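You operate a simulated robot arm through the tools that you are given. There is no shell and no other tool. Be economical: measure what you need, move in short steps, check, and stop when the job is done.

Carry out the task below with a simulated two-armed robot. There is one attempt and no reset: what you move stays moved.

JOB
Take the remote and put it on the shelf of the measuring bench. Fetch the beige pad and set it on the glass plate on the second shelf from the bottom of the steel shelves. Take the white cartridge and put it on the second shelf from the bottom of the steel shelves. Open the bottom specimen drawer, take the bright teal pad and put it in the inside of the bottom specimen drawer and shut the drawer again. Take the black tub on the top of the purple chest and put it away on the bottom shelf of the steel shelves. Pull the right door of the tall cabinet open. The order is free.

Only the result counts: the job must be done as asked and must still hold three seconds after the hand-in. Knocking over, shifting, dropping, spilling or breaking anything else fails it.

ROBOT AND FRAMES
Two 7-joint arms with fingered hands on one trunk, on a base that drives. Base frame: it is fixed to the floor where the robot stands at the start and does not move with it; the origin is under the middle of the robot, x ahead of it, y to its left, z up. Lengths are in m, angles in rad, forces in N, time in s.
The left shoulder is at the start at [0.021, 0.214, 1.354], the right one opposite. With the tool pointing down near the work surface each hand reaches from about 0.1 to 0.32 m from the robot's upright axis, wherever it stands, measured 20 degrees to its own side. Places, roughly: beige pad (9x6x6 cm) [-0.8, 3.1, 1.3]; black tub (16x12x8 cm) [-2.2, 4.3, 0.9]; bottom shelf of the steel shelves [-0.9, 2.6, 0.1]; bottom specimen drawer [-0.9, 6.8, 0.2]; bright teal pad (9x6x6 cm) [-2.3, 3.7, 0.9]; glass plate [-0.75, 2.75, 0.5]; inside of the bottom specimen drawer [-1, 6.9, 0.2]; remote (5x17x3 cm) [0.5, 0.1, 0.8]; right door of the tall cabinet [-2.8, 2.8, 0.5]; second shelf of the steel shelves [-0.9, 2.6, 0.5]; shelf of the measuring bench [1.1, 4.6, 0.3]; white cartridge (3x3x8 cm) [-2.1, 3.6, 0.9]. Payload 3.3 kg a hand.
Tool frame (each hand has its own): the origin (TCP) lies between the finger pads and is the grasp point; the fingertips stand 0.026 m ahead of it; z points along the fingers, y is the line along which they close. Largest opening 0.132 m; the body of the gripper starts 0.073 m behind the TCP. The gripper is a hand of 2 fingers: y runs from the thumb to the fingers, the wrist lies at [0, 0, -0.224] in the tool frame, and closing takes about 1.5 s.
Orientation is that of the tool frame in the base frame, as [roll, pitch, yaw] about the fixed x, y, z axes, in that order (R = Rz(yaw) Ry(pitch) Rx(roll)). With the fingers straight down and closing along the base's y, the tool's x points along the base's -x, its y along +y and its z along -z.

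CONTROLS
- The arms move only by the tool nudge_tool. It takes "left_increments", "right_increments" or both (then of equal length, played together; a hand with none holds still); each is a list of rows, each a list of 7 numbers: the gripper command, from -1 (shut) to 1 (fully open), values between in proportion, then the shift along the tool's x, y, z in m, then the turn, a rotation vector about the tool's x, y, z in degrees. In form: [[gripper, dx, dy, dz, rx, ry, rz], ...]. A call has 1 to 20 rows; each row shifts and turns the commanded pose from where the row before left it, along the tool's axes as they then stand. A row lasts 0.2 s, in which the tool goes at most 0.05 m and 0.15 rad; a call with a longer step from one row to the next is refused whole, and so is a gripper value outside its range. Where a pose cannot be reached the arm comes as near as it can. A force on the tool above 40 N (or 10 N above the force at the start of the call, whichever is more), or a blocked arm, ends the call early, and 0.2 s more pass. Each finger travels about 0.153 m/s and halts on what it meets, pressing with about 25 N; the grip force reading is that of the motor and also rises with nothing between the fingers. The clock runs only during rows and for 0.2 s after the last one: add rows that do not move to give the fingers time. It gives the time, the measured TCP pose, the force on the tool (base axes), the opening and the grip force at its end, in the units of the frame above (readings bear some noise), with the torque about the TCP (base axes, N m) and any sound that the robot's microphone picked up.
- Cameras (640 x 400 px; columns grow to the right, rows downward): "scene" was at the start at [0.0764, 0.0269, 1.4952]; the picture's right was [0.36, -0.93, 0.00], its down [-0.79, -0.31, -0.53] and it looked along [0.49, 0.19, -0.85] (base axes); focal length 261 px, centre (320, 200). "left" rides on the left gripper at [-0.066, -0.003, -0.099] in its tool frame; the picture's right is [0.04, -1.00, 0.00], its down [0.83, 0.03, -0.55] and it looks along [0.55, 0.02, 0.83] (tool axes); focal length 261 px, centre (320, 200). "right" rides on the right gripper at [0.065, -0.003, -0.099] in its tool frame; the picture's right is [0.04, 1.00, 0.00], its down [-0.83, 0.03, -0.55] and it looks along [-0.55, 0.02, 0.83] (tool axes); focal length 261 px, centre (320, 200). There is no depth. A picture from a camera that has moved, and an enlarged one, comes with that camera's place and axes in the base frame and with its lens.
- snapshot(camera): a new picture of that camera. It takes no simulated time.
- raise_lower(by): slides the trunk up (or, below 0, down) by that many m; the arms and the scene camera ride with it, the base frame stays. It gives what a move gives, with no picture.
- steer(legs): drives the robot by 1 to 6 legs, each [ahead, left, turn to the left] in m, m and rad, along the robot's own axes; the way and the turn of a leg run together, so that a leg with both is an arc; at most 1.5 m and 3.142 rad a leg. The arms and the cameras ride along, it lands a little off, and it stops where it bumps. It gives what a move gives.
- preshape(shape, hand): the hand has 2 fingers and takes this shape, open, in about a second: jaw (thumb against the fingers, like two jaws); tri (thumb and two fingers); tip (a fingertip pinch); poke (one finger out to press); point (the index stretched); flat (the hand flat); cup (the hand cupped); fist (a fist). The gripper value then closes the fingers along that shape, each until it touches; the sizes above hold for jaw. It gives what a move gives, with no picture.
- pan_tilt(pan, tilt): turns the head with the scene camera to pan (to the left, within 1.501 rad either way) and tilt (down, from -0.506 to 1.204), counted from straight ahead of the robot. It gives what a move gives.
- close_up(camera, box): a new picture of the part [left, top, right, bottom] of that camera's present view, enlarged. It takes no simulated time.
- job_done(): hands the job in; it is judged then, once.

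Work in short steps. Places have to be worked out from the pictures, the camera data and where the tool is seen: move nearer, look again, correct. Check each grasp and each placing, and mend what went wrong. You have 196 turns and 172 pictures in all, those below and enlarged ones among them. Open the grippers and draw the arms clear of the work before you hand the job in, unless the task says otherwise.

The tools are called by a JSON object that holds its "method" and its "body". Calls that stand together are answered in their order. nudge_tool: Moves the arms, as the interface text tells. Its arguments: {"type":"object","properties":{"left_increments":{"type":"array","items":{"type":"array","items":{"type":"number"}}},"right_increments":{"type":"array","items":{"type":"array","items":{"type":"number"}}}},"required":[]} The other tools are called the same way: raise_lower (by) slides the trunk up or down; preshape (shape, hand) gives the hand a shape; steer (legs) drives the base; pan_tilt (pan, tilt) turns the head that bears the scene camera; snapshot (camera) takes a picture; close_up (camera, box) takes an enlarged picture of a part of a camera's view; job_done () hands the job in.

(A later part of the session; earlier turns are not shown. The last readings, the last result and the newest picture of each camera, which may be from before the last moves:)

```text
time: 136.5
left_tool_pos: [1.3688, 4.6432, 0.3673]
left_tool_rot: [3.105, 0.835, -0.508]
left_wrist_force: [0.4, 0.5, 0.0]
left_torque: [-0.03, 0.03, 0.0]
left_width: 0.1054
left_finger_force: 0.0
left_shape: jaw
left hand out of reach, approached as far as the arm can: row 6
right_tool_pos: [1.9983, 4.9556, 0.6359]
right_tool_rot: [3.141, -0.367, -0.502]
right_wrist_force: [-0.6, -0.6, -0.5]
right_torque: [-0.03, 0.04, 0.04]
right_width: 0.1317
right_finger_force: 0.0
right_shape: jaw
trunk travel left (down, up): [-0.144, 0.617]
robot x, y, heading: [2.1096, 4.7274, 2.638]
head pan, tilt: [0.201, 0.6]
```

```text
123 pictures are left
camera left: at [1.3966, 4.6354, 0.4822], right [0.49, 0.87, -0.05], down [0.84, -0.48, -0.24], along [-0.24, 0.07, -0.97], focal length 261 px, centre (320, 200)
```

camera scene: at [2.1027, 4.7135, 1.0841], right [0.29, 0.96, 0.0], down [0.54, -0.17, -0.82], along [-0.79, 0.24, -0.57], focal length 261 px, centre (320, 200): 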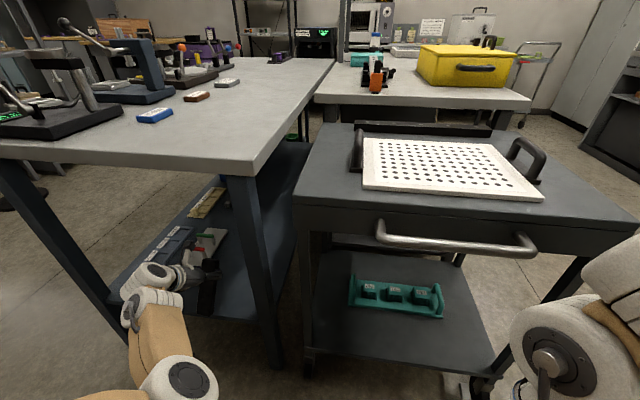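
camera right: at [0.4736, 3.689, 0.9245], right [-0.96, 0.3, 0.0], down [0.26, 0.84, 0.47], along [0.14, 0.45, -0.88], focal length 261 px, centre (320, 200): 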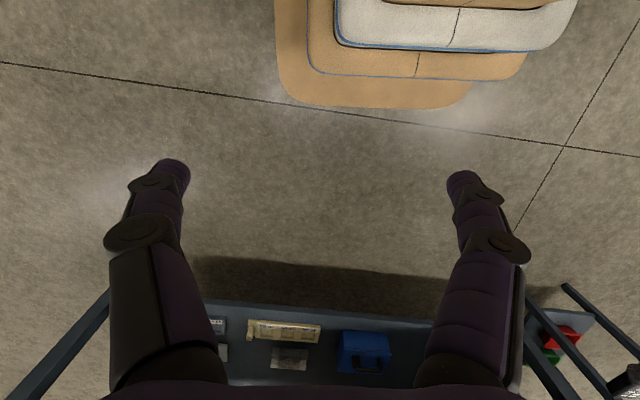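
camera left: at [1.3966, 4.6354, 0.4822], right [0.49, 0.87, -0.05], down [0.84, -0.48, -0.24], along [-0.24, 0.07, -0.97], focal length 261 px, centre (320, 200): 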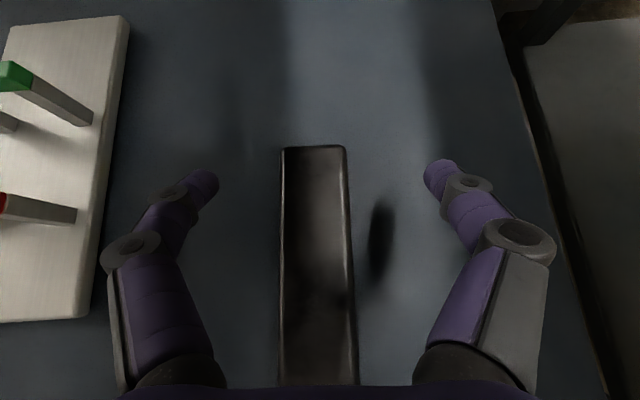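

Released. I raise the trunk and back away, then verify.

{"method": "raise_lower", "body": {"by": 0.1}}

{"method": "steer", "body": {"legs": [[-0.3, 0, 0]]}}

{"method": "close_up", "body": {"camera": "scene", "box": [100, 120, 340, 270]}}

{"method": "snapshot", "body": {"camera": "left"}}

```text
time: 137.8
left_tool_pos: [1.3677, 4.6432, 0.4684]
left_tool_rot: [3.105, 0.836, -0.507]
left_wrist_force: [0.2, -0.3, 0.0]
left_torque: [0.0, 0.01, 0.02]
left_width: 0.1056
left_finger_force: 0.0
left_shape: jaw
right_tool_pos: [1.996, 4.9545, 0.7362]
right_tool_rot: [-3.14, -0.371, -0.504]
right_wrist_force: [0.4, -0.7, 0.3]
right_torque: [0.02, -0.02, -0.01]
right_width: 0.132
right_finger_force: 0.0
right_shape: jaw
trunk travel left (down, up): [-0.244, 0.517]
robot x, y, heading: [2.1047, 4.7321, 2.642]
head pan, tilt: [0.201, 0.6]
```

```text
time: 139.8
left_tool_pos: [1.6273, 4.5001, 0.4676]
left_tool_rot: [3.102, 0.839, -0.506]
left_wrist_force: [-0.5, -0.4, 0.3]
left_torque: [0.0, 0.01, -0.02]
left_width: 0.1054
left_finger_force: 0.0
left_shape: jaw
right_tool_pos: [2.2562, 4.8128, 0.7376]
right_tool_rot: [-3.14, -0.366, -0.5]
right_wrist_force: [0.3, 0.4, 0.1]
right_torque: [0.0, 0.0, -0.01]
right_width: 0.1321
right_finger_force: 0.1
right_shape: jaw
trunk travel left (down, up): [-0.244, 0.517]
robot x, y, heading: [2.3646, 4.5883, 2.641]
head pan, tilt: [0.201, 0.6]
```

```text
2.67 times, centred on (220, 195) of scene
camera zoom: at [2.2327, 4.6426, 1.1338], right [0.29, 0.96, 0.0], down [0.54, -0.17, -0.82], along [-0.79, 0.24, -0.57], focal length 697 px, centre (587, 213)
```

zoom: 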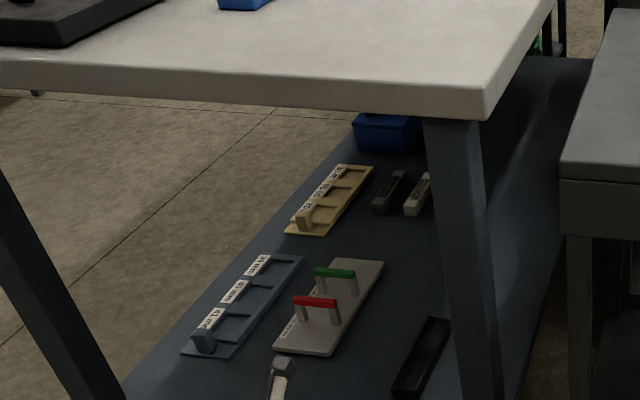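

```text
121 pictures are left
camera left: at [1.6559, 4.4914, 0.5834], right [0.48, 0.87, -0.06], down [0.84, -0.48, -0.25], along [-0.24, 0.07, -0.97], focal length 261 px, centre (320, 200)
```

left: 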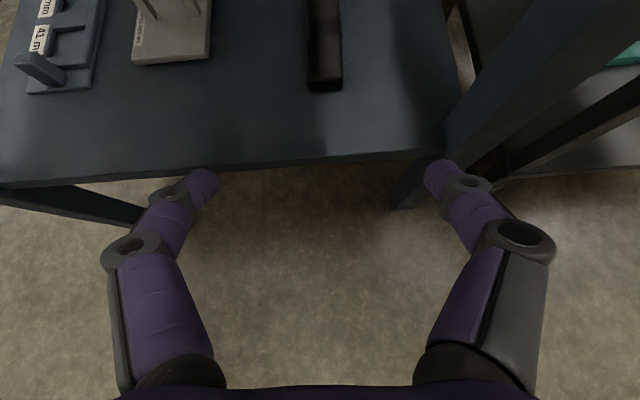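

The remote lies safely on the shelf. Next I raise the trunk and drive toward the purple chest area for an overview.

{"method": "raise_lower", "body": {"by": 0.39}}

{"method": "steer", "body": {"legs": [[-0.335, 0.945, 0], [0, 0, 0.5], [1.4, -0.1, 0]]}}

{"method": "pan_tilt", "body": {"pan": 0.0, "tilt": 0.4}}

{"method": "snapshot", "body": {"camera": "scene"}}

```text
time: 143.6
left_tool_pos: [1.628, 4.4995, 0.8585]
left_tool_rot: [3.103, 0.836, -0.507]
left_wrist_force: [-0.2, 0.5, -0.1]
left_torque: [0.02, 0.01, 0.0]
left_width: 0.1054
left_finger_force: 0.1
left_shape: jaw
right_tool_pos: [2.2566, 4.8115, 1.126]
right_tool_rot: [-3.139, -0.367, -0.501]
right_wrist_force: [0.3, 0.3, -0.2]
right_torque: [0.0, 0.0, 0.01]
right_width: 0.1319
right_finger_force: 0.0
right_shape: jaw
trunk travel left (down, up): [-0.634, 0.127]
robot x, y, heading: [2.3652, 4.5836, 2.649]
head pan, tilt: [0.201, 0.6]
```

```text
time: 156.8
left_tool_pos: [0.168, 3.326, 0.8581]
left_tool_rot: [3.104, 0.836, -0.036]
left_wrist_force: [-0.5, 0.0, -0.7]
left_torque: [0.02, -0.04, 0.0]
left_width: 0.1055
left_finger_force: 0.0
left_shape: jaw
right_tool_pos: [0.5892, 3.8895, 1.1265]
right_tool_rot: [3.142, -0.367, -0.031]
right_wrist_force: [0.7, -0.3, 0.8]
right_torque: [0.01, 0.0, 0.02]
right_width: 0.1318
right_finger_force: 0.0
right_shape: jaw
trunk travel left (down, up): [-0.634, 0.127]
robot x, y, heading: [0.7907, 3.7381, 3.112]
head pan, tilt: [0.201, 0.6]
```

```text
time: 157.6
left_tool_pos: [0.1697, 3.3266, 0.8584]
left_tool_rot: [3.105, 0.838, -0.037]
left_wrist_force: [-0.7, -0.1, 0.0]
left_torque: [-0.01, -0.01, 0.02]
left_width: 0.1054
left_finger_force: 0.0
left_shape: jaw
right_tool_pos: [0.589, 3.8891, 1.1258]
right_tool_rot: [3.141, -0.367, -0.031]
right_wrist_force: [-0.9, -0.1, -0.2]
right_torque: [-0.01, -0.02, -0.01]
right_width: 0.132
right_finger_force: 0.1
right_shape: jaw
trunk travel left (down, up): [-0.634, 0.127]
robot x, y, heading: [0.7899, 3.7387, 3.116]
head pan, tilt: [0.0, 0.4]
```

```text
120 pictures are left
camera scene: at [0.6859, 3.7434, 1.5447], right [0.03, 1.0, 0.0], down [0.39, -0.01, -0.92], along [-0.92, 0.03, -0.39], focal length 261 px, centre (320, 200)
```

scene: 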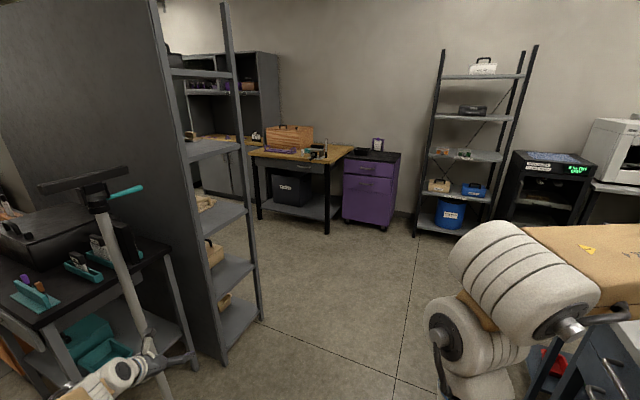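

I see the layout: steel shelves at left open toward −x and at this end; wooden bench, purple chest behind. I drive on toward the chest.

{"method": "steer", "body": {"legs": [[0.5, -0.35, 0.025], [1.2, 0, 0]]}}

{"method": "pan_tilt", "body": {"pan": 0.1, "tilt": 0.6}}

{"method": "snapshot", "body": {"camera": "scene"}}

```text
time: 166.6
left_tool_pos: [-1.49, 3.69, 0.8588]
left_tool_rot: [3.103, 0.836, -0.014]
left_wrist_force: [0.2, 0.5, -0.7]
left_torque: [0.0, -0.01, 0.01]
left_width: 0.1057
left_finger_force: 0.1
left_shape: jaw
right_tool_pos: [-1.0852, 4.261, 1.1271]
right_tool_rot: [3.141, -0.367, -0.01]
right_wrist_force: [0.5, 0.6, -0.3]
right_torque: [0.0, -0.02, 0.0]
right_width: 0.1318
right_finger_force: 0.1
right_shape: jaw
trunk travel left (down, up): [-0.634, 0.127]
robot x, y, heading: [-0.8808, 4.115, 3.136]
head pan, tilt: [0.0, 0.4]
```

```text
time: 167.3
left_tool_pos: [-1.4907, 3.6909, 0.8578]
left_tool_rot: [3.105, 0.839, -0.015]
left_wrist_force: [0.6, 0.6, 0.4]
left_torque: [-0.02, 0.01, 0.02]
left_width: 0.1056
left_finger_force: 0.0
left_shape: jaw
right_tool_pos: [-1.0836, 4.2617, 1.1262]
right_tool_rot: [3.14, -0.366, -0.007]
right_wrist_force: [0.6, 0.5, -0.2]
right_torque: [-0.01, 0.0, 0.0]
right_width: 0.1316
right_finger_force: 0.1
right_shape: jaw
trunk travel left (down, up): [-0.634, 0.127]
robot x, y, heading: [-0.8828, 4.116, 3.14]
head pan, tilt: [0.099, 0.6]
```

```text
119 pictures are left
camera scene: at [-0.979, 4.1091, 1.5266], right [-0.09, 1.0, 0.0], down [0.56, 0.05, -0.83], along [-0.82, -0.08, -0.56], focal length 261 px, centre (320, 200)
```

scene: 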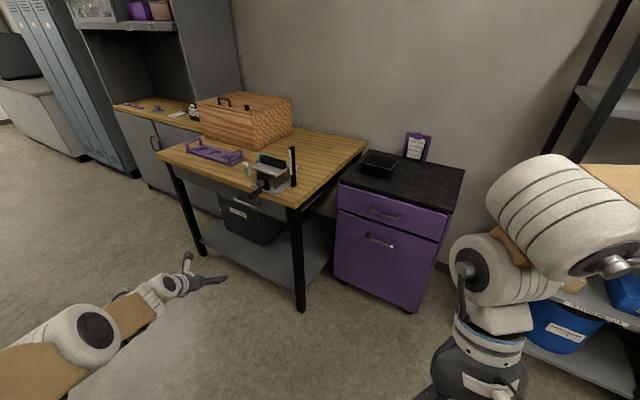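

{"method": "close_up", "body": {"camera": "scene", "box": [140, 80, 480, 292]}}

```text
1.88 times, centred on (310, 186) of scene
camera zoom: at [-0.979, 4.1091, 1.5266], right [-0.09, 1.0, 0.0], down [0.56, 0.05, -0.83], along [-0.82, -0.08, -0.56], focal length 492 px, centre (339, 226)
```

zoom: 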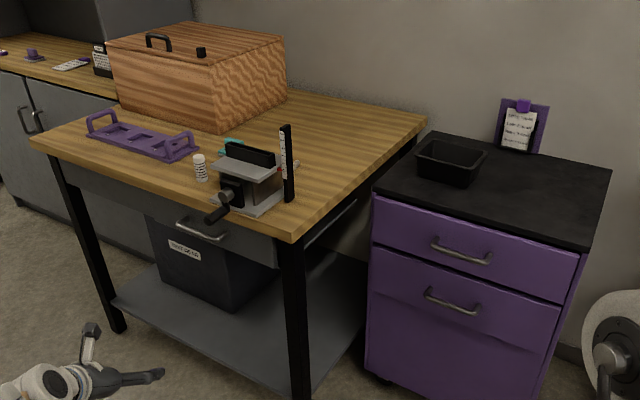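

The tub sits on the chest at about (−2.17, 4.29), the cartridge at (−2.12, 3.62). I set the right hand into the mirrored 45° forward-tilt pose.

{"method": "nudge_tool", "body": {"right_increments": [[1, -0.029, -0.025, -0.007, 0, -6.7, 0], [1, -0.03, -0.025, -0.004, 0, -6.7, 0], [1, -0.03, -0.025, -0.001, 0, -6.7, 0], [1, -0.03, -0.025, 0.003, 0, -6.7, 0], [1, -0.029, -0.025, 0.006, 0, -6.7, 0], [1, -0.028, -0.025, 0.01, 0, -6.7, 0], [1, -0.027, -0.025, 0.013, 0, -6.7, 0], [1, -0.025, -0.025, 0.016, 0, -6.7, 0], [1, -0.023, -0.025, 0.019, 0, -6.7, 0], [1, -0.021, -0.025, 0.022, 0, -6.7, 0]]}}

```text
time: 169.5
left_tool_pos: [-1.4895, 3.6908, 0.8588]
left_tool_rot: [3.103, 0.836, -0.016]
left_wrist_force: [0.2, 1.5, 0.8]
left_torque: [-0.01, -0.05, -0.02]
left_width: 0.1057
left_finger_force: 0.2
left_shape: jaw
right_tool_pos: [-1.3786, 4.5167, 1.0904]
right_tool_rot: [-3.139, 0.805, -0.008]
right_wrist_force: [0.1, -0.2, 0.5]
right_torque: [0.02, -0.04, -0.01]
right_width: 0.1322
right_finger_force: 0.1
right_shape: jaw
trunk travel left (down, up): [-0.634, 0.127]
robot x, y, heading: [-0.8812, 4.1144, 3.133]
head pan, tilt: [0.099, 0.6]
```

Good. I raise the left hand above table height and drive so that the right hand hovers near the tub.

{"method": "nudge_tool", "body": {"left_increments": [[1, -0.025, 0, -0.025, 0, 0, 0], [1, -0.025, 0, -0.025, 0, 0, 0], [1, -0.025, 0, -0.025, 0, 0, 0], [1, -0.025, 0, -0.025, 0, 0, 0], [1, -0.025, 0, -0.025, 0, 0, 0], [1, -0.025, 0, -0.025, 0, 0, 0]]}}

{"method": "steer", "body": {"legs": [[0.5, 0.2, 0.0]]}}

{"method": "snapshot", "body": {"camera": "right"}}

{"method": "snapshot", "body": {"camera": "scene"}}

```text
time: 170.9
left_tool_pos: [-1.4811, 3.6953, 1.0699]
left_tool_rot: [3.106, 0.837, -0.015]
left_wrist_force: [0.0, -0.9, 0.3]
left_torque: [-0.03, -0.02, -0.03]
left_width: 0.132
left_finger_force: 0.0
left_shape: jaw
right_tool_pos: [-1.3775, 4.5149, 1.0897]
right_tool_rot: [-3.142, 0.802, -0.009]
right_wrist_force: [0.0, -0.7, -0.4]
right_torque: [-0.01, 0.0, 0.05]
right_width: 0.1319
right_finger_force: 0.0
right_shape: jaw
trunk travel left (down, up): [-0.634, 0.127]
robot x, y, heading: [-0.881, 4.1142, 3.134]
head pan, tilt: [0.099, 0.6]
```

```text
time: 174.1
left_tool_pos: [-1.984, 3.4977, 1.0699]
left_tool_rot: [3.107, 0.838, -0.014]
left_wrist_force: [-0.4, 0.0, 0.0]
left_torque: [-0.01, 0.02, 0.0]
left_width: 0.1321
left_finger_force: 0.0
left_shape: jaw
right_tool_pos: [-1.8814, 4.318, 1.0897]
right_tool_rot: [-3.14, 0.803, -0.009]
right_wrist_force: [-0.2, -0.2, 0.5]
right_torque: [0.01, 0.0, 0.01]
right_width: 0.1319
right_finger_force: 0.0
right_shape: jaw
trunk travel left (down, up): [-0.634, 0.127]
robot x, y, heading: [-1.3824, 3.9185, 3.133]
head pan, tilt: [0.099, 0.6]
```

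```text
117 pictures are left
camera right: at [-1.7649, 4.3202, 1.1122], right [0.02, -1.0, -0.03], down [-0.18, -0.03, 0.98], along [-0.98, -0.01, -0.18], focal length 261 px, centre (320, 200)
```

right: 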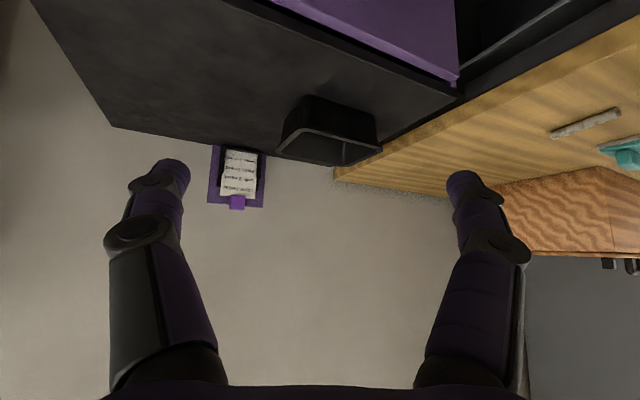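

```text
116 pictures are left
camera scene: at [-1.4825, 3.9122, 1.5264], right [-0.09, 1.0, 0.0], down [0.56, 0.05, -0.82], along [-0.82, -0.08, -0.57], focal length 261 px, centre (320, 200)
```

scene: 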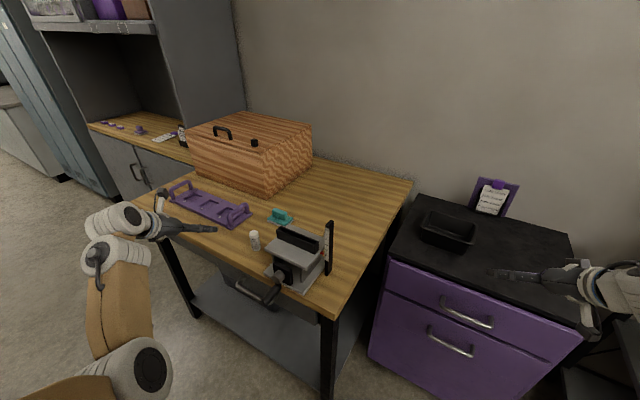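

{"method": "close_up", "body": {"camera": "scene", "box": [380, 170, 540, 270]}}

{"method": "close_up", "body": {"camera": "scene", "box": [160, 170, 360, 300]}}

```text
4.00 times, centred on (460, 220) of scene
camera zoom: at [-1.4825, 3.9122, 1.5264], right [-0.09, 1.0, 0.0], down [0.56, 0.05, -0.82], along [-0.82, -0.08, -0.57], focal length 1045 px, centre (-240, 120)
```

zoom: 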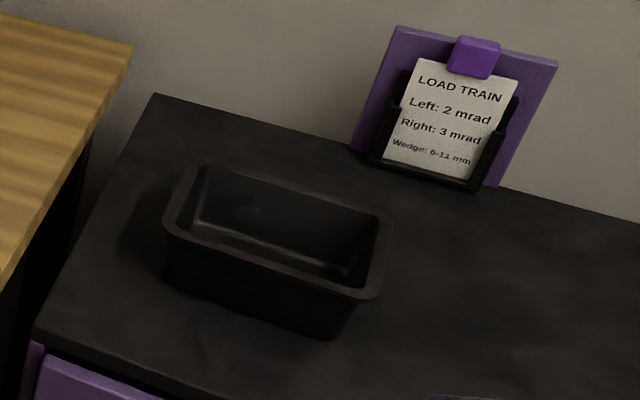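

```text
3.08 times, centred on (260, 235) of scene
camera zoom: at [-1.4825, 3.9122, 1.5264], right [-0.09, 1.0, 0.0], down [0.56, 0.05, -0.82], along [-0.82, -0.08, -0.57], focal length 804 px, centre (505, 92)
```

zoom: 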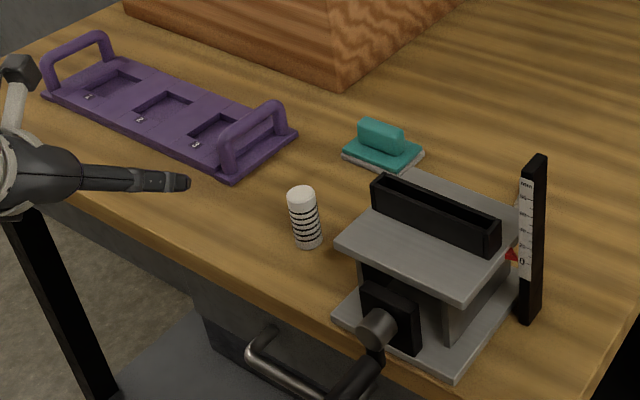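

Tub long axis is rotated 20°; I'll pinch its right end wall with the right hand later. First the cartridge with the left hand: I shift the robot so the left hand lines up.

{"method": "steer", "body": {"legs": [[-0.05, -0.12, 0.0]]}}

{"method": "nudge_tool", "body": {"left_increments": [[0.1, 0, 0, 0.025, 0, 0, 0], [0.1, 0, 0, 0.025, 0, 0, 0], [0.1, 0, 0, 0.025, 0, 0, 0]]}}

{"method": "snapshot", "body": {"camera": "left"}}

{"method": "close_up", "body": {"camera": "scene", "box": [160, 150, 360, 280]}}

```text
time: 175.3
left_tool_pos: [-1.9324, 3.6195, 1.0709]
left_tool_rot: [3.103, 0.836, -0.016]
left_wrist_force: [-0.9, -0.4, -0.1]
left_torque: [-0.02, -0.01, 0.05]
left_width: 0.1321
left_finger_force: 0.0
left_shape: jaw
right_tool_pos: [-1.8302, 4.4399, 1.0906]
right_tool_rot: [3.141, 0.803, -0.009]
right_wrist_force: [0.3, 0.2, 0.4]
right_torque: [-0.02, 0.02, -0.02]
right_width: 0.1318
right_finger_force: 0.1
right_shape: jaw
trunk travel left (down, up): [-0.634, 0.127]
robot x, y, heading: [-1.3308, 4.0403, 3.137]
head pan, tilt: [0.099, 0.6]
```

```text
time: 176.1
left_tool_pos: [-1.9896, 3.6165, 1.0201]
left_tool_rot: [3.104, 0.836, -0.015]
left_wrist_force: [0.4, 0.3, 0.6]
left_torque: [-0.01, 0.01, -0.02]
left_width: 0.0733
left_finger_force: 0.1
left_shape: jaw
right_tool_pos: [-1.8303, 4.4373, 1.0889]
right_tool_rot: [-3.141, 0.803, -0.006]
right_wrist_force: [-0.5, -0.3, 0.0]
right_torque: [0.02, -0.01, 0.0]
right_width: 0.1318
right_finger_force: 0.1
right_shape: jaw
trunk travel left (down, up): [-0.634, 0.127]
robot x, y, heading: [-1.3319, 4.0387, 3.137]
head pan, tilt: [0.099, 0.6]
```

```text
113 pictures are left
camera left: at [-1.9603, 3.6209, 1.1355], right [0.01, 1.0, -0.06], down [0.97, -0.03, -0.25], along [-0.25, -0.05, -0.97], focal length 261 px, centre (320, 200)
```

left: 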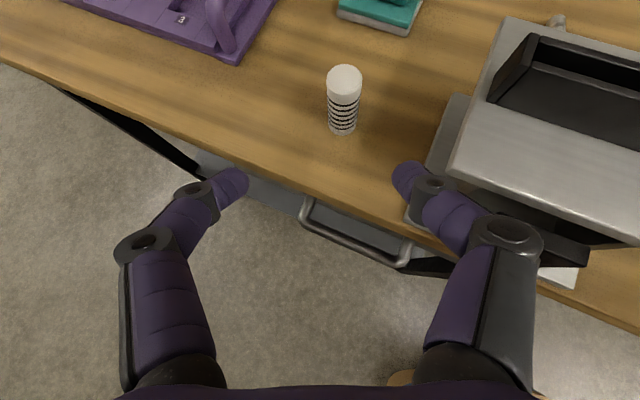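

```text
3.08 times, centred on (260, 215) of scene
camera zoom: at [-1.4316, 4.0321, 1.5264], right [-0.09, 1.0, 0.0], down [0.56, 0.05, -0.82], along [-0.82, -0.08, -0.57], focal length 804 px, centre (505, 154)
```

zoom: 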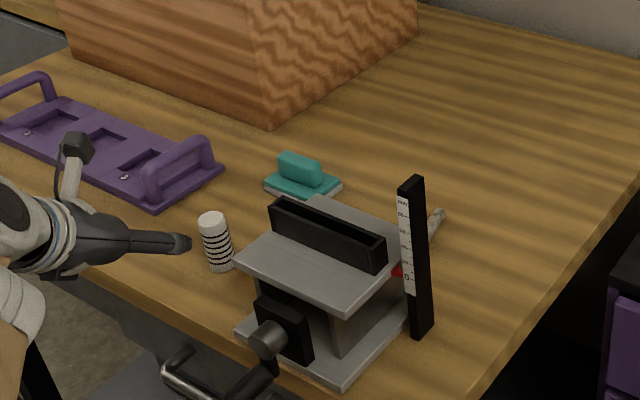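

The cartridge is at (−2.11, 3.634). I advance along the tool axis to straddle it.

{"method": "nudge_tool", "body": {"left_increments": [[0.1, -0.001, -0.006, 0.026, 0, 0, 0], [0.1, -0.001, -0.006, 0.026, 0, 0, 0], [0.1, -0.001, -0.005, 0.026, 0, 0, 0], [0.1, -0.001, -0.004, 0.026, 0, 0, 0], [0.1, -0.001, 0, 0.026, 0, 0, 0], [0.1, -0.001, 0, 0.024, 0, 0, 0]]}}

{"method": "snapshot", "body": {"camera": "left"}}

```text
time: 177.5
left_tool_pos: [-2.0217, 3.6363, 0.9755]
left_tool_rot: [3.103, 0.837, -0.014]
left_wrist_force: [1.0, -3.7, 2.0]
left_torque: [0.12, -0.01, -0.03]
left_width: 0.0709
left_finger_force: 0.0
left_shape: jaw
left hand out of reach, approached as far as the arm can: row 2, 3, 4, 5, 6
right_tool_pos: [-1.8307, 4.4382, 1.0905]
right_tool_rot: [-3.14, 0.803, -0.007]
right_wrist_force: [0.0, 0.8, 0.4]
right_torque: [0.01, -0.02, 0.03]
right_width: 0.1319
right_finger_force: 0.0
right_shape: jaw
trunk travel left (down, up): [-0.634, 0.127]
robot x, y, heading: [-1.3321, 4.0368, 3.135]
head pan, tilt: [0.099, 0.6]
```

```text
111 pictures are left
camera left: at [-1.9934, 3.6434, 1.0902], right [0.01, 1.0, -0.06], down [0.97, -0.03, -0.25], along [-0.25, -0.05, -0.97], focal length 261 px, centre (320, 200)
```

left: 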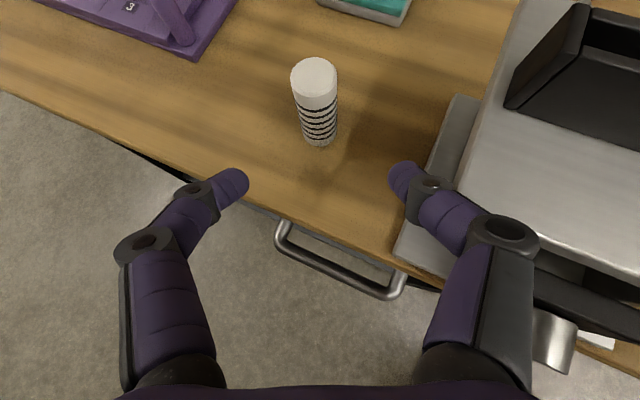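

Reach ended and the right finger is close to the fixture. I narrow the opening and drive forward 6 cm, then check.

{"method": "nudge_tool", "body": {"left_increments": [[-0.25, 0, 0, 0, 0, 0, 0], [-0.25, 0, 0.002, 0, 0, 0, 0]]}}

{"method": "steer", "body": {"legs": [[0.06, 0, 0]]}}

{"method": "snapshot", "body": {"camera": "left"}}

```text
time: 178.1
left_tool_pos: [-2.0221, 3.6374, 0.9748]
left_tool_rot: [3.106, 0.838, -0.016]
left_wrist_force: [0.3, 0.2, -0.1]
left_torque: [0.06, -0.01, -0.03]
left_width: 0.0499
left_finger_force: 0.0
left_shape: jaw
right_tool_pos: [-1.8303, 4.4382, 1.0892]
right_tool_rot: [-3.14, 0.801, -0.008]
right_wrist_force: [0.3, -0.3, 0.3]
right_torque: [-0.03, -0.01, -0.03]
right_width: 0.1319
right_finger_force: 0.0
right_shape: jaw
trunk travel left (down, up): [-0.634, 0.127]
robot x, y, heading: [-1.3362, 4.0386, 3.134]
head pan, tilt: [0.099, 0.6]
```

```text
time: 179.1
left_tool_pos: [-2.0835, 3.6374, 0.9728]
left_tool_rot: [3.102, 0.833, -0.012]
left_wrist_force: [-0.3, 0.2, -0.2]
left_torque: [-0.02, -0.02, 0.0]
left_width: 0.05
left_finger_force: 0.0
left_shape: jaw
right_tool_pos: [-1.8931, 4.4394, 1.0892]
right_tool_rot: [-3.139, 0.799, -0.009]
right_wrist_force: [0.1, 0.3, 0.0]
right_torque: [0.0, -0.05, 0.02]
right_width: 0.132
right_finger_force: 0.1
right_shape: jaw
trunk travel left (down, up): [-0.634, 0.127]
robot x, y, heading: [-1.3909, 4.0387, 3.135]
head pan, tilt: [0.099, 0.6]
```

```text
110 pictures are left
camera left: at [-2.0559, 3.6436, 1.0889], right [0.01, 1.0, -0.06], down [0.97, -0.03, -0.25], along [-0.25, -0.05, -0.97], focal length 261 px, centre (320, 200)
```

left: 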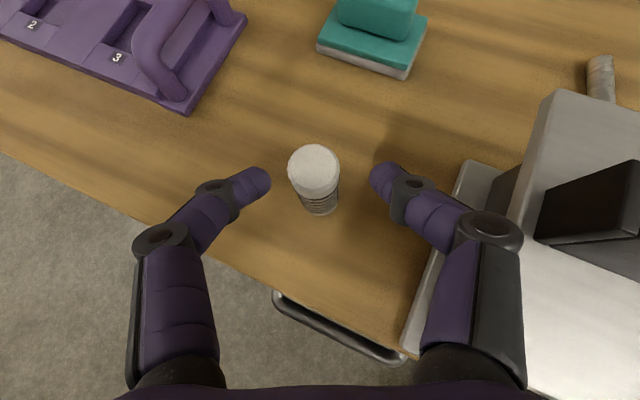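

Straddled nicely. I drive 2.5 cm more and lower the trunk 5 cm, then close.

{"method": "steer", "body": {"legs": [[0.025, 0, 0]]}}

{"method": "raise_lower", "body": {"by": -0.05}}

{"method": "nudge_tool", "body": {"left_increments": [[-0.5, 0, 0, 0, 0, 0, 0], [-0.8, 0, 0, 0, 0, 0, 0], [-1, 0, 0, 0, 0, 0, 0], [-1, 0, 0, 0, 0, 0, 0], [-1, 0, 0, 0, 0, 0, 0]]}}

{"method": "snapshot", "body": {"camera": "left"}}

```text
time: 179.9
left_tool_pos: [-2.1086, 3.6374, 0.9738]
left_tool_rot: [3.103, 0.837, -0.013]
left_wrist_force: [0.2, 0.1, -0.3]
left_torque: [0.03, -0.01, -0.03]
left_width: 0.0501
left_finger_force: 0.1
left_shape: jaw
right_tool_pos: [-1.9185, 4.4395, 1.0893]
right_tool_rot: [-3.14, 0.801, -0.009]
right_wrist_force: [-0.1, 1.1, -0.1]
right_torque: [0.01, 0.0, 0.02]
right_width: 0.1318
right_finger_force: 0.1
right_shape: jaw
trunk travel left (down, up): [-0.634, 0.127]
robot x, y, heading: [-1.419, 4.0391, 3.137]
head pan, tilt: [0.099, 0.6]
```

```text
time: 180.8
left_tool_pos: [-2.109, 3.6384, 0.9256]
left_tool_rot: [3.105, 0.838, -0.013]
left_wrist_force: [0.5, 0.8, 0.0]
left_torque: [-0.02, 0.02, -0.02]
left_width: 0.0499
left_finger_force: 0.1
left_shape: jaw
right_tool_pos: [-1.9168, 4.4391, 1.0398]
right_tool_rot: [-3.141, 0.802, -0.01]
right_wrist_force: [0.5, -0.4, 0.2]
right_torque: [0.04, 0.03, 0.0]
right_width: 0.132
right_finger_force: 0.0
right_shape: jaw
trunk travel left (down, up): [-0.584, 0.177]
robot x, y, heading: [-1.4202, 4.039, 3.133]
head pan, tilt: [0.099, 0.6]
```

```text
time: 182.0
left_tool_pos: [-2.1082, 3.6378, 0.925]
left_tool_rot: [3.105, 0.839, -0.015]
left_wrist_force: [-0.6, 0.1, -0.5]
left_torque: [-0.01, -0.01, -0.04]
left_width: 0.0003
left_finger_force: 25.3
left_shape: jaw
right_tool_pos: [-1.9162, 4.4388, 1.0407]
right_tool_rot: [-3.14, 0.803, -0.009]
right_wrist_force: [-0.6, -0.8, -0.2]
right_torque: [0.01, 0.02, -0.02]
right_width: 0.1317
right_finger_force: 0.1
right_shape: jaw
trunk travel left (down, up): [-0.584, 0.177]
robot x, y, heading: [-1.4205, 4.0381, 3.132]
head pan, tilt: [0.099, 0.6]
```

```text
109 pictures are left
camera left: at [-2.0793, 3.644, 1.0403], right [0.01, 1.0, -0.06], down [0.97, -0.03, -0.25], along [-0.25, -0.05, -0.97], focal length 261 px, centre (320, 200)
```

left: 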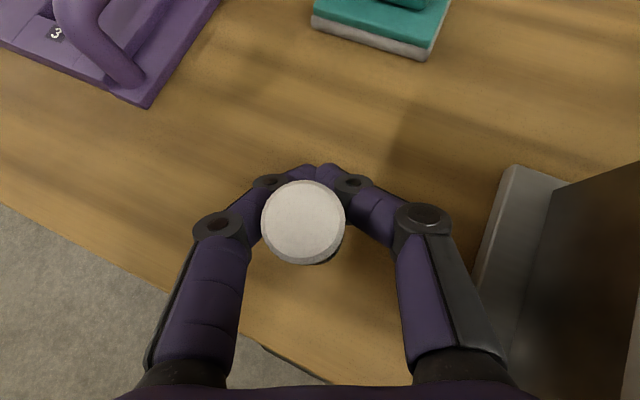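

The tips closed just beyond the cartridge. I reopen, back off 2.5 cm, and close again.

{"method": "nudge_tool", "body": {"left_increments": [[-0.25, 0, 0, 0, 0, 0, 0], [-0.25, 0, 0, 0, 0, 0, 0], [-0.25, 0.009, 0, -0.009, 0, 0, 0], [-0.25, 0.009, 0, -0.009, 0, 0, 0], [-0.5, 0, 0, 0, 0, 0, 0], [-0.7, 0, 0, 0, 0, 0, 0], [-1, 0, 0, 0, 0, 0, 0], [-1, 0, 0, 0, 0, 0, 0], [-1, 0, 0, 0, 0, 0, 0]]}}

{"method": "snapshot", "body": {"camera": "left"}}

```text
time: 184.0
left_tool_pos: [-2.081, 3.6394, 0.9234]
left_tool_rot: [3.103, 0.837, -0.014]
left_wrist_force: [-0.5, -0.5, 0.5]
left_torque: [-0.01, -0.03, 0.02]
left_width: 0.0226
left_finger_force: 25.0
left_shape: jaw
right_tool_pos: [-1.9163, 4.4385, 1.0401]
right_tool_rot: [-3.139, 0.804, -0.01]
right_wrist_force: [-0.9, -0.1, -0.6]
right_torque: [0.03, -0.04, 0.01]
right_width: 0.132
right_finger_force: 0.1
right_shape: jaw
trunk travel left (down, up): [-0.584, 0.177]
robot x, y, heading: [-1.4191, 4.0415, 3.135]
head pan, tilt: [0.099, 0.6]
```

```text
108 pictures are left
camera left: at [-2.0527, 3.6453, 1.0388], right [0.01, 1.0, -0.06], down [0.97, -0.03, -0.25], along [-0.25, -0.05, -0.97], focal length 261 px, centre (320, 200)
```

left: 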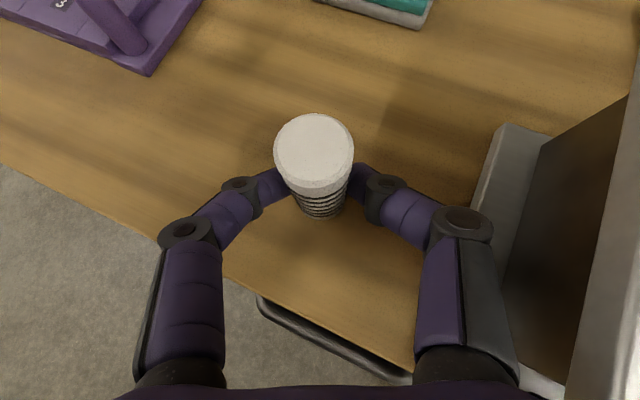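

Gripped. I lift the cartridge with the arm and raise the trunk slightly.

{"method": "nudge_tool", "body": {"left_increments": [[-1, -0.015, 0, -0.015, 0, 0, 0], [-1, -0.02, 0, -0.02, 0, 0, 0], [-1, -0.02, 0, -0.02, 0, 0, 0], [-1, -0.02, 0, -0.02, 0, 0, 0]], "right_increments": [[1, 0, 0, 0, -4.2, 0, 4.2], [1, 0, 0, 0, -4.2, 0, 4.2], [1, 0, 0, 0, -4.2, 0, 4.2], [1, 0, 0, 0, -1.5, 0, 1.5]]}}

{"method": "snapshot", "body": {"camera": "left"}}

```text
time: 185.0
left_tool_pos: [-2.0769, 3.6421, 1.0297]
left_tool_rot: [3.104, 0.838, -0.016]
left_wrist_force: [0.1, -0.2, -0.6]
left_torque: [0.0, -0.03, 0.03]
left_width: 0.0227
left_finger_force: 25.0
left_shape: jaw
right_tool_pos: [-1.9162, 4.4396, 1.0406]
right_tool_rot: [2.659, 0.744, -0.344]
right_wrist_force: [-0.3, 0.3, 0.5]
right_torque: [0.03, 0.01, -0.02]
right_width: 0.1318
right_finger_force: 0.1
right_shape: jaw
trunk travel left (down, up): [-0.584, 0.177]
robot x, y, heading: [-1.4162, 4.0437, 3.138]
head pan, tilt: [0.099, 0.6]
```

```text
107 pictures are left
camera left: at [-2.0479, 3.6471, 1.1445], right [0.01, 1.0, -0.06], down [0.97, -0.03, -0.25], along [-0.25, -0.05, -0.97], focal length 261 px, centre (320, 200)
```

left: 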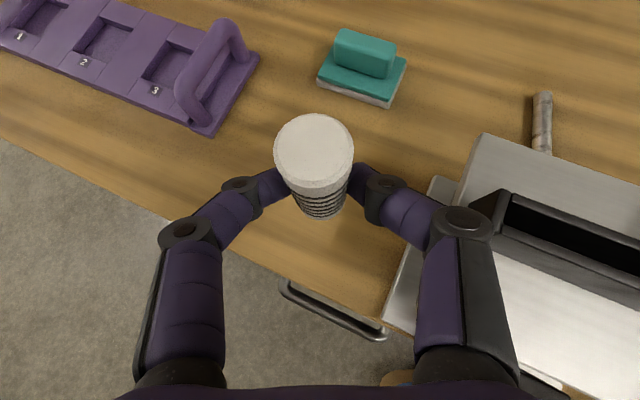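

Cartridge is up. The right hand's rotation came out with a roll error; I correct it with a turn about its tool x.

{"method": "nudge_tool", "body": {"right_increments": [[1, 0, 0, 0, 6.9, 0, 0], [1, 0, 0, 0, 6.9, 0, 0], [1, 0, 0, 0, 6.9, 0, 0], [1, 0, 0, 0, 6.9, 0, 0]]}}

{"method": "steer", "body": {"legs": [[0.12, 0.09, 0]]}}

{"method": "snapshot", "body": {"camera": "scene"}}

{"method": "snapshot", "body": {"camera": "right"}}

```text
time: 186.0
left_tool_pos: [-2.0768, 3.6407, 1.0293]
left_tool_rot: [3.105, 0.836, -0.013]
left_wrist_force: [-0.9, -0.1, -0.8]
left_torque: [-0.04, -0.03, 0.02]
left_width: 0.0227
left_finger_force: 25.4
left_shape: jaw
right_tool_pos: [-1.917, 4.4404, 1.04]
right_tool_rot: [-3.137, 0.746, -0.341]
right_wrist_force: [-0.3, 0.3, -0.2]
right_torque: [0.01, 0.0, -0.04]
right_width: 0.1318
right_finger_force: 0.1
right_shape: jaw
trunk travel left (down, up): [-0.584, 0.177]
robot x, y, heading: [-1.4177, 4.0416, 3.133]
head pan, tilt: [0.099, 0.6]
```

```text
time: 187.4
left_tool_pos: [-2.1982, 3.5513, 1.0269]
left_tool_rot: [3.104, 0.835, -0.011]
left_wrist_force: [0.4, -0.4, -0.7]
left_torque: [-0.01, -0.05, -0.01]
left_width: 0.0226
left_finger_force: 25.4
left_shape: jaw
right_tool_pos: [-2.0365, 4.3515, 1.0394]
right_tool_rot: [-3.137, 0.744, -0.341]
right_wrist_force: [-0.4, -0.1, -0.1]
right_torque: [-0.01, 0.02, 0.0]
right_width: 0.1319
right_finger_force: 0.0
right_shape: jaw
trunk travel left (down, up): [-0.584, 0.177]
robot x, y, heading: [-1.538, 3.9527, 3.139]
head pan, tilt: [0.099, 0.6]
```

```text
106 pictures are left
camera scene: at [-1.6402, 3.9442, 1.4763], right [-0.09, 1.0, 0.0], down [0.56, 0.05, -0.82], along [-0.82, -0.08, -0.57], focal length 261 px, centre (320, 200)
```

scene: 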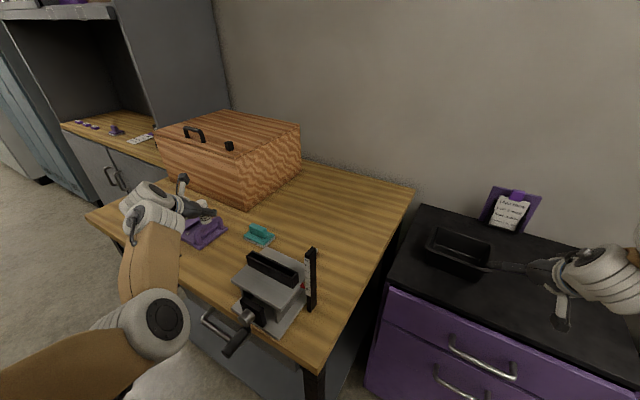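

```text
105 pictures are left
camera right: at [-1.929, 4.3151, 1.069], right [-0.31, -0.95, -0.03], down [-0.24, 0.05, 0.97], along [-0.92, 0.3, -0.24], focal length 261 px, centre (320, 200)
```

right: 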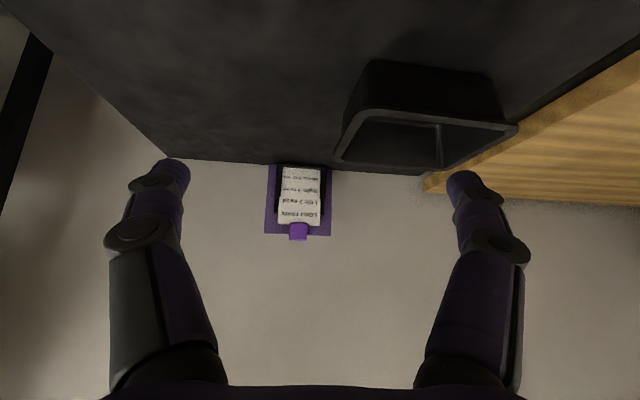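

The right end wall's midpoint is about (−2.16, 4.36). I shift left 3.4 cm and go partway down along the tool axis.

{"method": "nudge_tool", "body": {"right_increments": [[0.4, 0, 0.017, 0, 0, 0, 0], [0.4, 0, 0.017, 0, 0, 0, 0], [0.4, -0.004, 0, 0.025, 0, 0, 0], [0.4, -0.004, 0, 0.025, 0, 0, 0], [0.4, -0.004, 0, 0.025, 0, 0, 0], [0.4, -0.002, 0, 0.025, 0, 0, 0]]}}

{"method": "snapshot", "body": {"camera": "right"}}

{"method": "close_up", "body": {"camera": "scene", "box": [380, 180, 580, 310]}}

```text
time: 188.8
left_tool_pos: [-2.197, 3.5525, 1.0287]
left_tool_rot: [3.105, 0.836, -0.014]
left_wrist_force: [0.6, 0.3, -1.1]
left_torque: [-0.01, -0.01, -0.03]
left_width: 0.0228
left_finger_force: 24.9
left_shape: jaw
right_tool_pos: [-2.1216, 4.3457, 0.9744]
right_tool_rot: [-3.139, 0.744, -0.339]
right_wrist_force: [0.0, -0.3, 0.9]
right_torque: [0.01, -0.02, -0.02]
right_width: 0.0926
right_finger_force: 0.0
right_shape: jaw
trunk travel left (down, up): [-0.584, 0.177]
robot x, y, heading: [-1.5416, 3.9485, 3.131]
head pan, tilt: [0.099, 0.6]
```

```text
104 pictures are left
camera right: at [-2.0133, 4.3105, 1.004], right [-0.31, -0.95, -0.03], down [-0.24, 0.05, 0.97], along [-0.92, 0.3, -0.24], focal length 261 px, centre (320, 200)
```

right: 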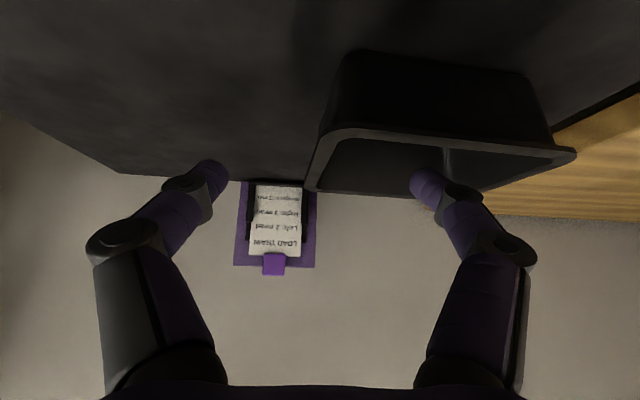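

```text
3.08 times, centred on (480, 245) of scene
camera zoom: at [-1.639, 3.9452, 1.4764], right [-0.09, 1.0, 0.0], down [0.56, 0.05, -0.82], along [-0.82, -0.08, -0.57], focal length 804 px, centre (-172, 62)
```

zoom: 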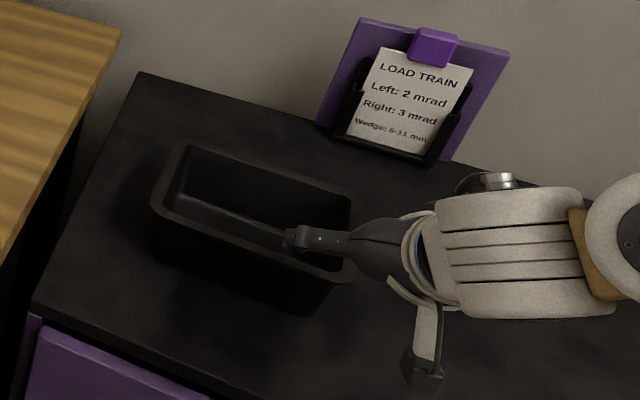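

The wall is centred between the fingers. I go the remaining 5.5 cm and close.

{"method": "nudge_tool", "body": {"right_increments": [[0.4, 0, 0, 0.02, 0, 0, 0], [0.4, 0, 0, 0.02, 0, 0, 0], [0.4, 0, 0, 0.015, 0, 0, 0], [0, 0, 0, 0, 0, 0, 0], [-0.5, 0, 0, 0, 0, 0, 0], [-1, 0, 0, 0, 0, 0, 0], [-1, 0, 0, 0, 0, 0, 0], [-1, 0, 0, 0, 0, 0, 0], [-1, 0, 0, 0, 0, 0, 0]]}}

{"method": "snapshot", "body": {"camera": "right"}}

```text
time: 190.8
left_tool_pos: [-2.1979, 3.5529, 1.0284]
left_tool_rot: [3.104, 0.838, -0.015]
left_wrist_force: [0.0, -0.9, -0.7]
left_torque: [-0.04, 0.0, -0.01]
left_width: 0.0226
left_finger_force: 24.9
left_shape: jaw
right_tool_pos: [-2.1578, 4.3592, 0.9356]
right_tool_rot: [-3.138, 0.744, -0.342]
right_wrist_force: [-0.8, 0.1, -0.4]
right_torque: [-0.05, 0.0, -0.03]
right_width: 0.0
right_finger_force: 24.5
right_shape: jaw
trunk travel left (down, up): [-0.584, 0.177]
robot x, y, heading: [-1.5366, 3.9506, 3.132]
head pan, tilt: [0.099, 0.6]
```

```text
102 pictures are left
camera right: at [-2.0484, 4.3231, 0.9638], right [-0.31, -0.95, -0.03], down [-0.24, 0.05, 0.97], along [-0.92, 0.3, -0.24], focal length 261 px, centre (320, 200)
```

right: 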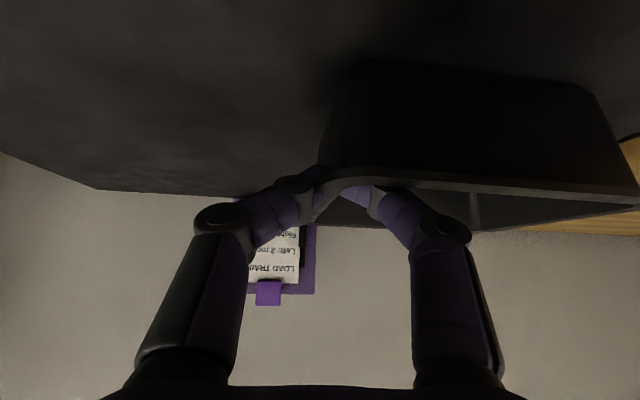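

The fingers closed around the rim (reading 0). I lift slightly to test the hold.

{"method": "nudge_tool", "body": {"right_increments": [[-1, -0.008, 0, -0.008, 0, 0, 0], [-1, -0.01, 0, -0.01, 0, 0, 0]]}}

{"method": "snapshot", "body": {"camera": "right"}}

{"method": "close_up", "body": {"camera": "scene", "box": [380, 180, 580, 310]}}

```text
time: 191.4
left_tool_pos: [-2.1978, 3.5521, 1.0282]
left_tool_rot: [3.103, 0.84, -0.015]
left_wrist_force: [-0.4, 0.3, 0.5]
left_torque: [-0.03, -0.01, 0.01]
left_width: 0.0226
left_finger_force: 24.9
left_shape: jaw
right_tool_pos: [-2.1587, 4.3592, 0.962]
right_tool_rot: [-3.14, 0.743, -0.339]
right_wrist_force: [0.5, -0.7, -1.4]
right_torque: [0.06, -0.02, -0.01]
right_width: 0.0
right_finger_force: 25.1
right_shape: jaw
trunk travel left (down, up): [-0.584, 0.177]
robot x, y, heading: [-1.5386, 3.9511, 3.133]
head pan, tilt: [0.099, 0.6]
```

```text
101 pictures are left
camera right: at [-2.0493, 4.3231, 0.9901], right [-0.31, -0.95, -0.03], down [-0.24, 0.05, 0.97], along [-0.92, 0.3, -0.24], focal length 261 px, centre (320, 200)
```

right: 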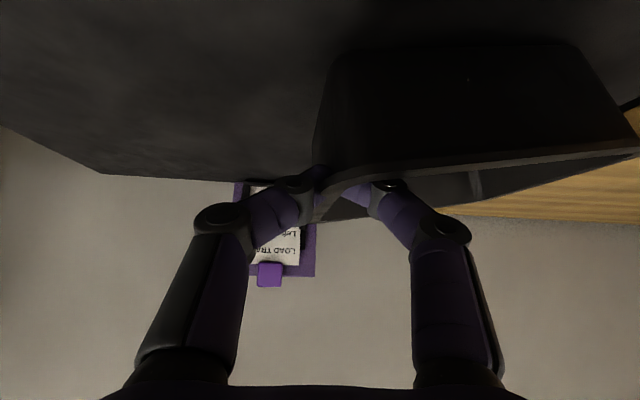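

```text
3.08 times, centred on (480, 245) of scene
camera zoom: at [-1.6387, 3.9454, 1.4765], right [-0.09, 1.0, 0.0], down [0.56, 0.05, -0.82], along [-0.82, -0.08, -0.57], focal length 804 px, centre (-172, 62)
```

zoom: 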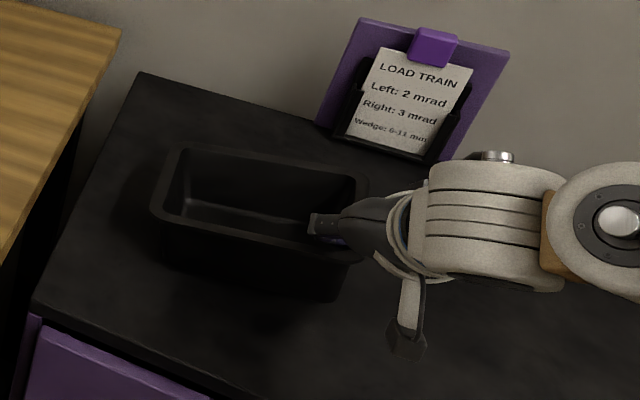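

The gripped end rises with the tub tilting a bit; the hold seems fine. I lift further and check that it is fully carried.

{"method": "nudge_tool", "body": {"right_increments": [[-1, -0.014, 0, -0.014, 0, 0, 0], [-1, -0.014, 0, -0.014, 0, 0, 0], [-1, -0.014, 0, -0.014, 0, 0, 0], [-1, -0.014, 0, -0.014, 0, 0, 0]]}}

{"method": "snapshot", "body": {"camera": "right"}}

{"method": "close_up", "body": {"camera": "scene", "box": [380, 160, 600, 300]}}

```text
time: 192.4
left_tool_pos: [-2.1989, 3.5521, 1.0283]
left_tool_rot: [3.103, 0.837, -0.014]
left_wrist_force: [0.2, -0.2, -1.4]
left_torque: [0.01, 0.02, 0.01]
left_width: 0.0226
left_finger_force: 25.3
left_shape: jaw
right_tool_pos: [-2.1598, 4.3604, 1.0387]
right_tool_rot: [-3.14, 0.743, -0.339]
right_wrist_force: [0.1, -0.1, -2.4]
right_torque: [0.1, -0.13, 0.02]
right_width: 0.0
right_finger_force: 25.3
right_shape: jaw
trunk travel left (down, up): [-0.584, 0.177]
robot x, y, heading: [-1.5381, 3.9507, 3.129]
head pan, tilt: [0.099, 0.6]
```

```text
99 pictures are left
camera right: at [-2.051, 4.3246, 1.0688], right [-0.31, -0.95, -0.03], down [-0.24, 0.05, 0.97], along [-0.92, 0.3, -0.24], focal length 261 px, centre (320, 200)
```

right: 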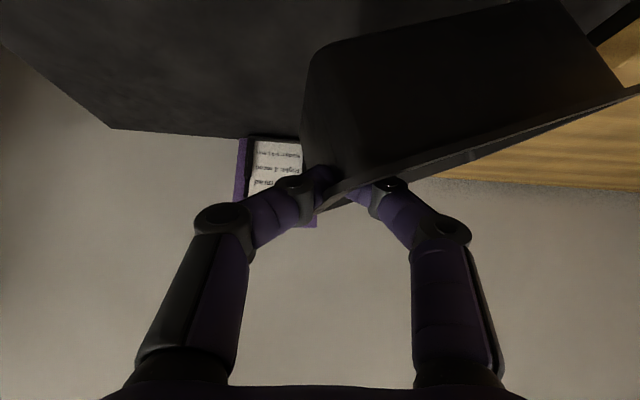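

```text
2.86 times, centred on (490, 230) of scene
camera zoom: at [-1.6388, 3.9453, 1.4765], right [-0.09, 1.0, 0.0], down [0.56, 0.05, -0.82], along [-0.82, -0.08, -0.57], focal length 746 px, centre (-166, 114)
```

zoom: 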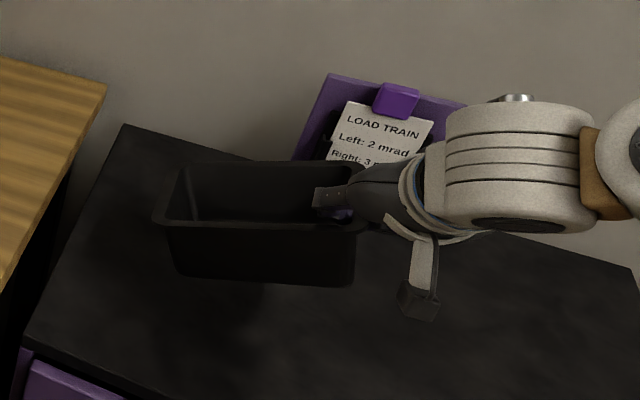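

The tub is carried (≈0.25 kg, tilted). I back away straight, sidestep, and turn left toward the steel shelves.

{"method": "steer", "body": {"legs": [[-0.54, 0, 0], [0, -0.35, 0], [0, 0, 1.5], [0, 0, 1.17]]}}

{"method": "pan_tilt", "body": {"pan": -0.5, "tilt": 0.5}}

{"method": "snapshot", "body": {"camera": "scene"}}

```text
time: 203.9
left_tool_pos: [-0.2149, 4.3141, 1.0292]
left_tool_rot: [3.104, 0.836, 2.619]
left_wrist_force: [-0.6, 0.3, -1.2]
left_torque: [-0.03, 0.02, 0.0]
left_width: 0.0225
left_finger_force: 24.6
left_shape: jaw
right_tool_pos: [-0.6397, 3.6275, 1.0398]
right_tool_rot: [-3.141, 0.743, 2.29]
right_wrist_force: [0.8, 0.7, -0.9]
right_torque: [0.02, 0.11, -0.02]
right_width: 0.0002
right_finger_force: 25.1
right_shape: jaw
trunk travel left (down, up): [-0.584, 0.177]
robot x, y, heading: [-0.9849, 4.2884, -0.515]
head pan, tilt: [0.099, 0.6]
```

```text
time: 204.9
left_tool_pos: [-0.2149, 4.3146, 1.029]
left_tool_rot: [3.103, 0.838, 2.619]
left_wrist_force: [-0.2, 0.2, -0.3]
left_torque: [0.01, 0.03, 0.02]
left_width: 0.0223
left_finger_force: 25.1
left_shape: jaw
right_tool_pos: [-0.6401, 3.6263, 1.0392]
right_tool_rot: [-3.139, 0.745, 2.291]
right_wrist_force: [0.5, -0.3, -1.8]
right_torque: [0.0, 0.1, 0.01]
right_width: 0.0003
right_finger_force: 25.0
right_shape: jaw
trunk travel left (down, up): [-0.584, 0.177]
robot x, y, heading: [-0.9858, 4.289, -0.512]
head pan, tilt: [-0.499, 0.499]
```

```text
97 pictures are left
camera scene: at [-0.9238, 4.2051, 1.4855], right [-0.85, -0.53, 0.0], down [-0.25, 0.41, -0.88], along [0.46, -0.74, -0.48], focal length 261 px, centre (320, 200)
```

scene: 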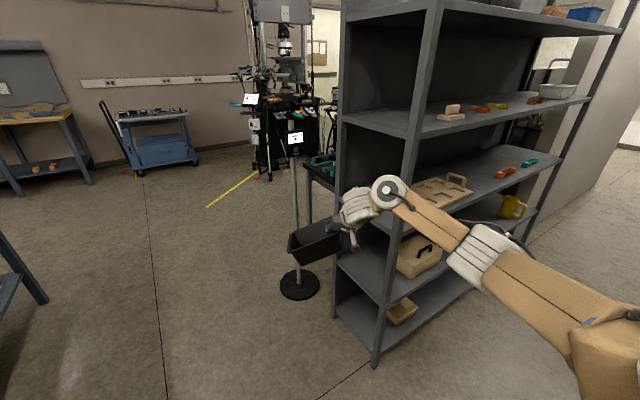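

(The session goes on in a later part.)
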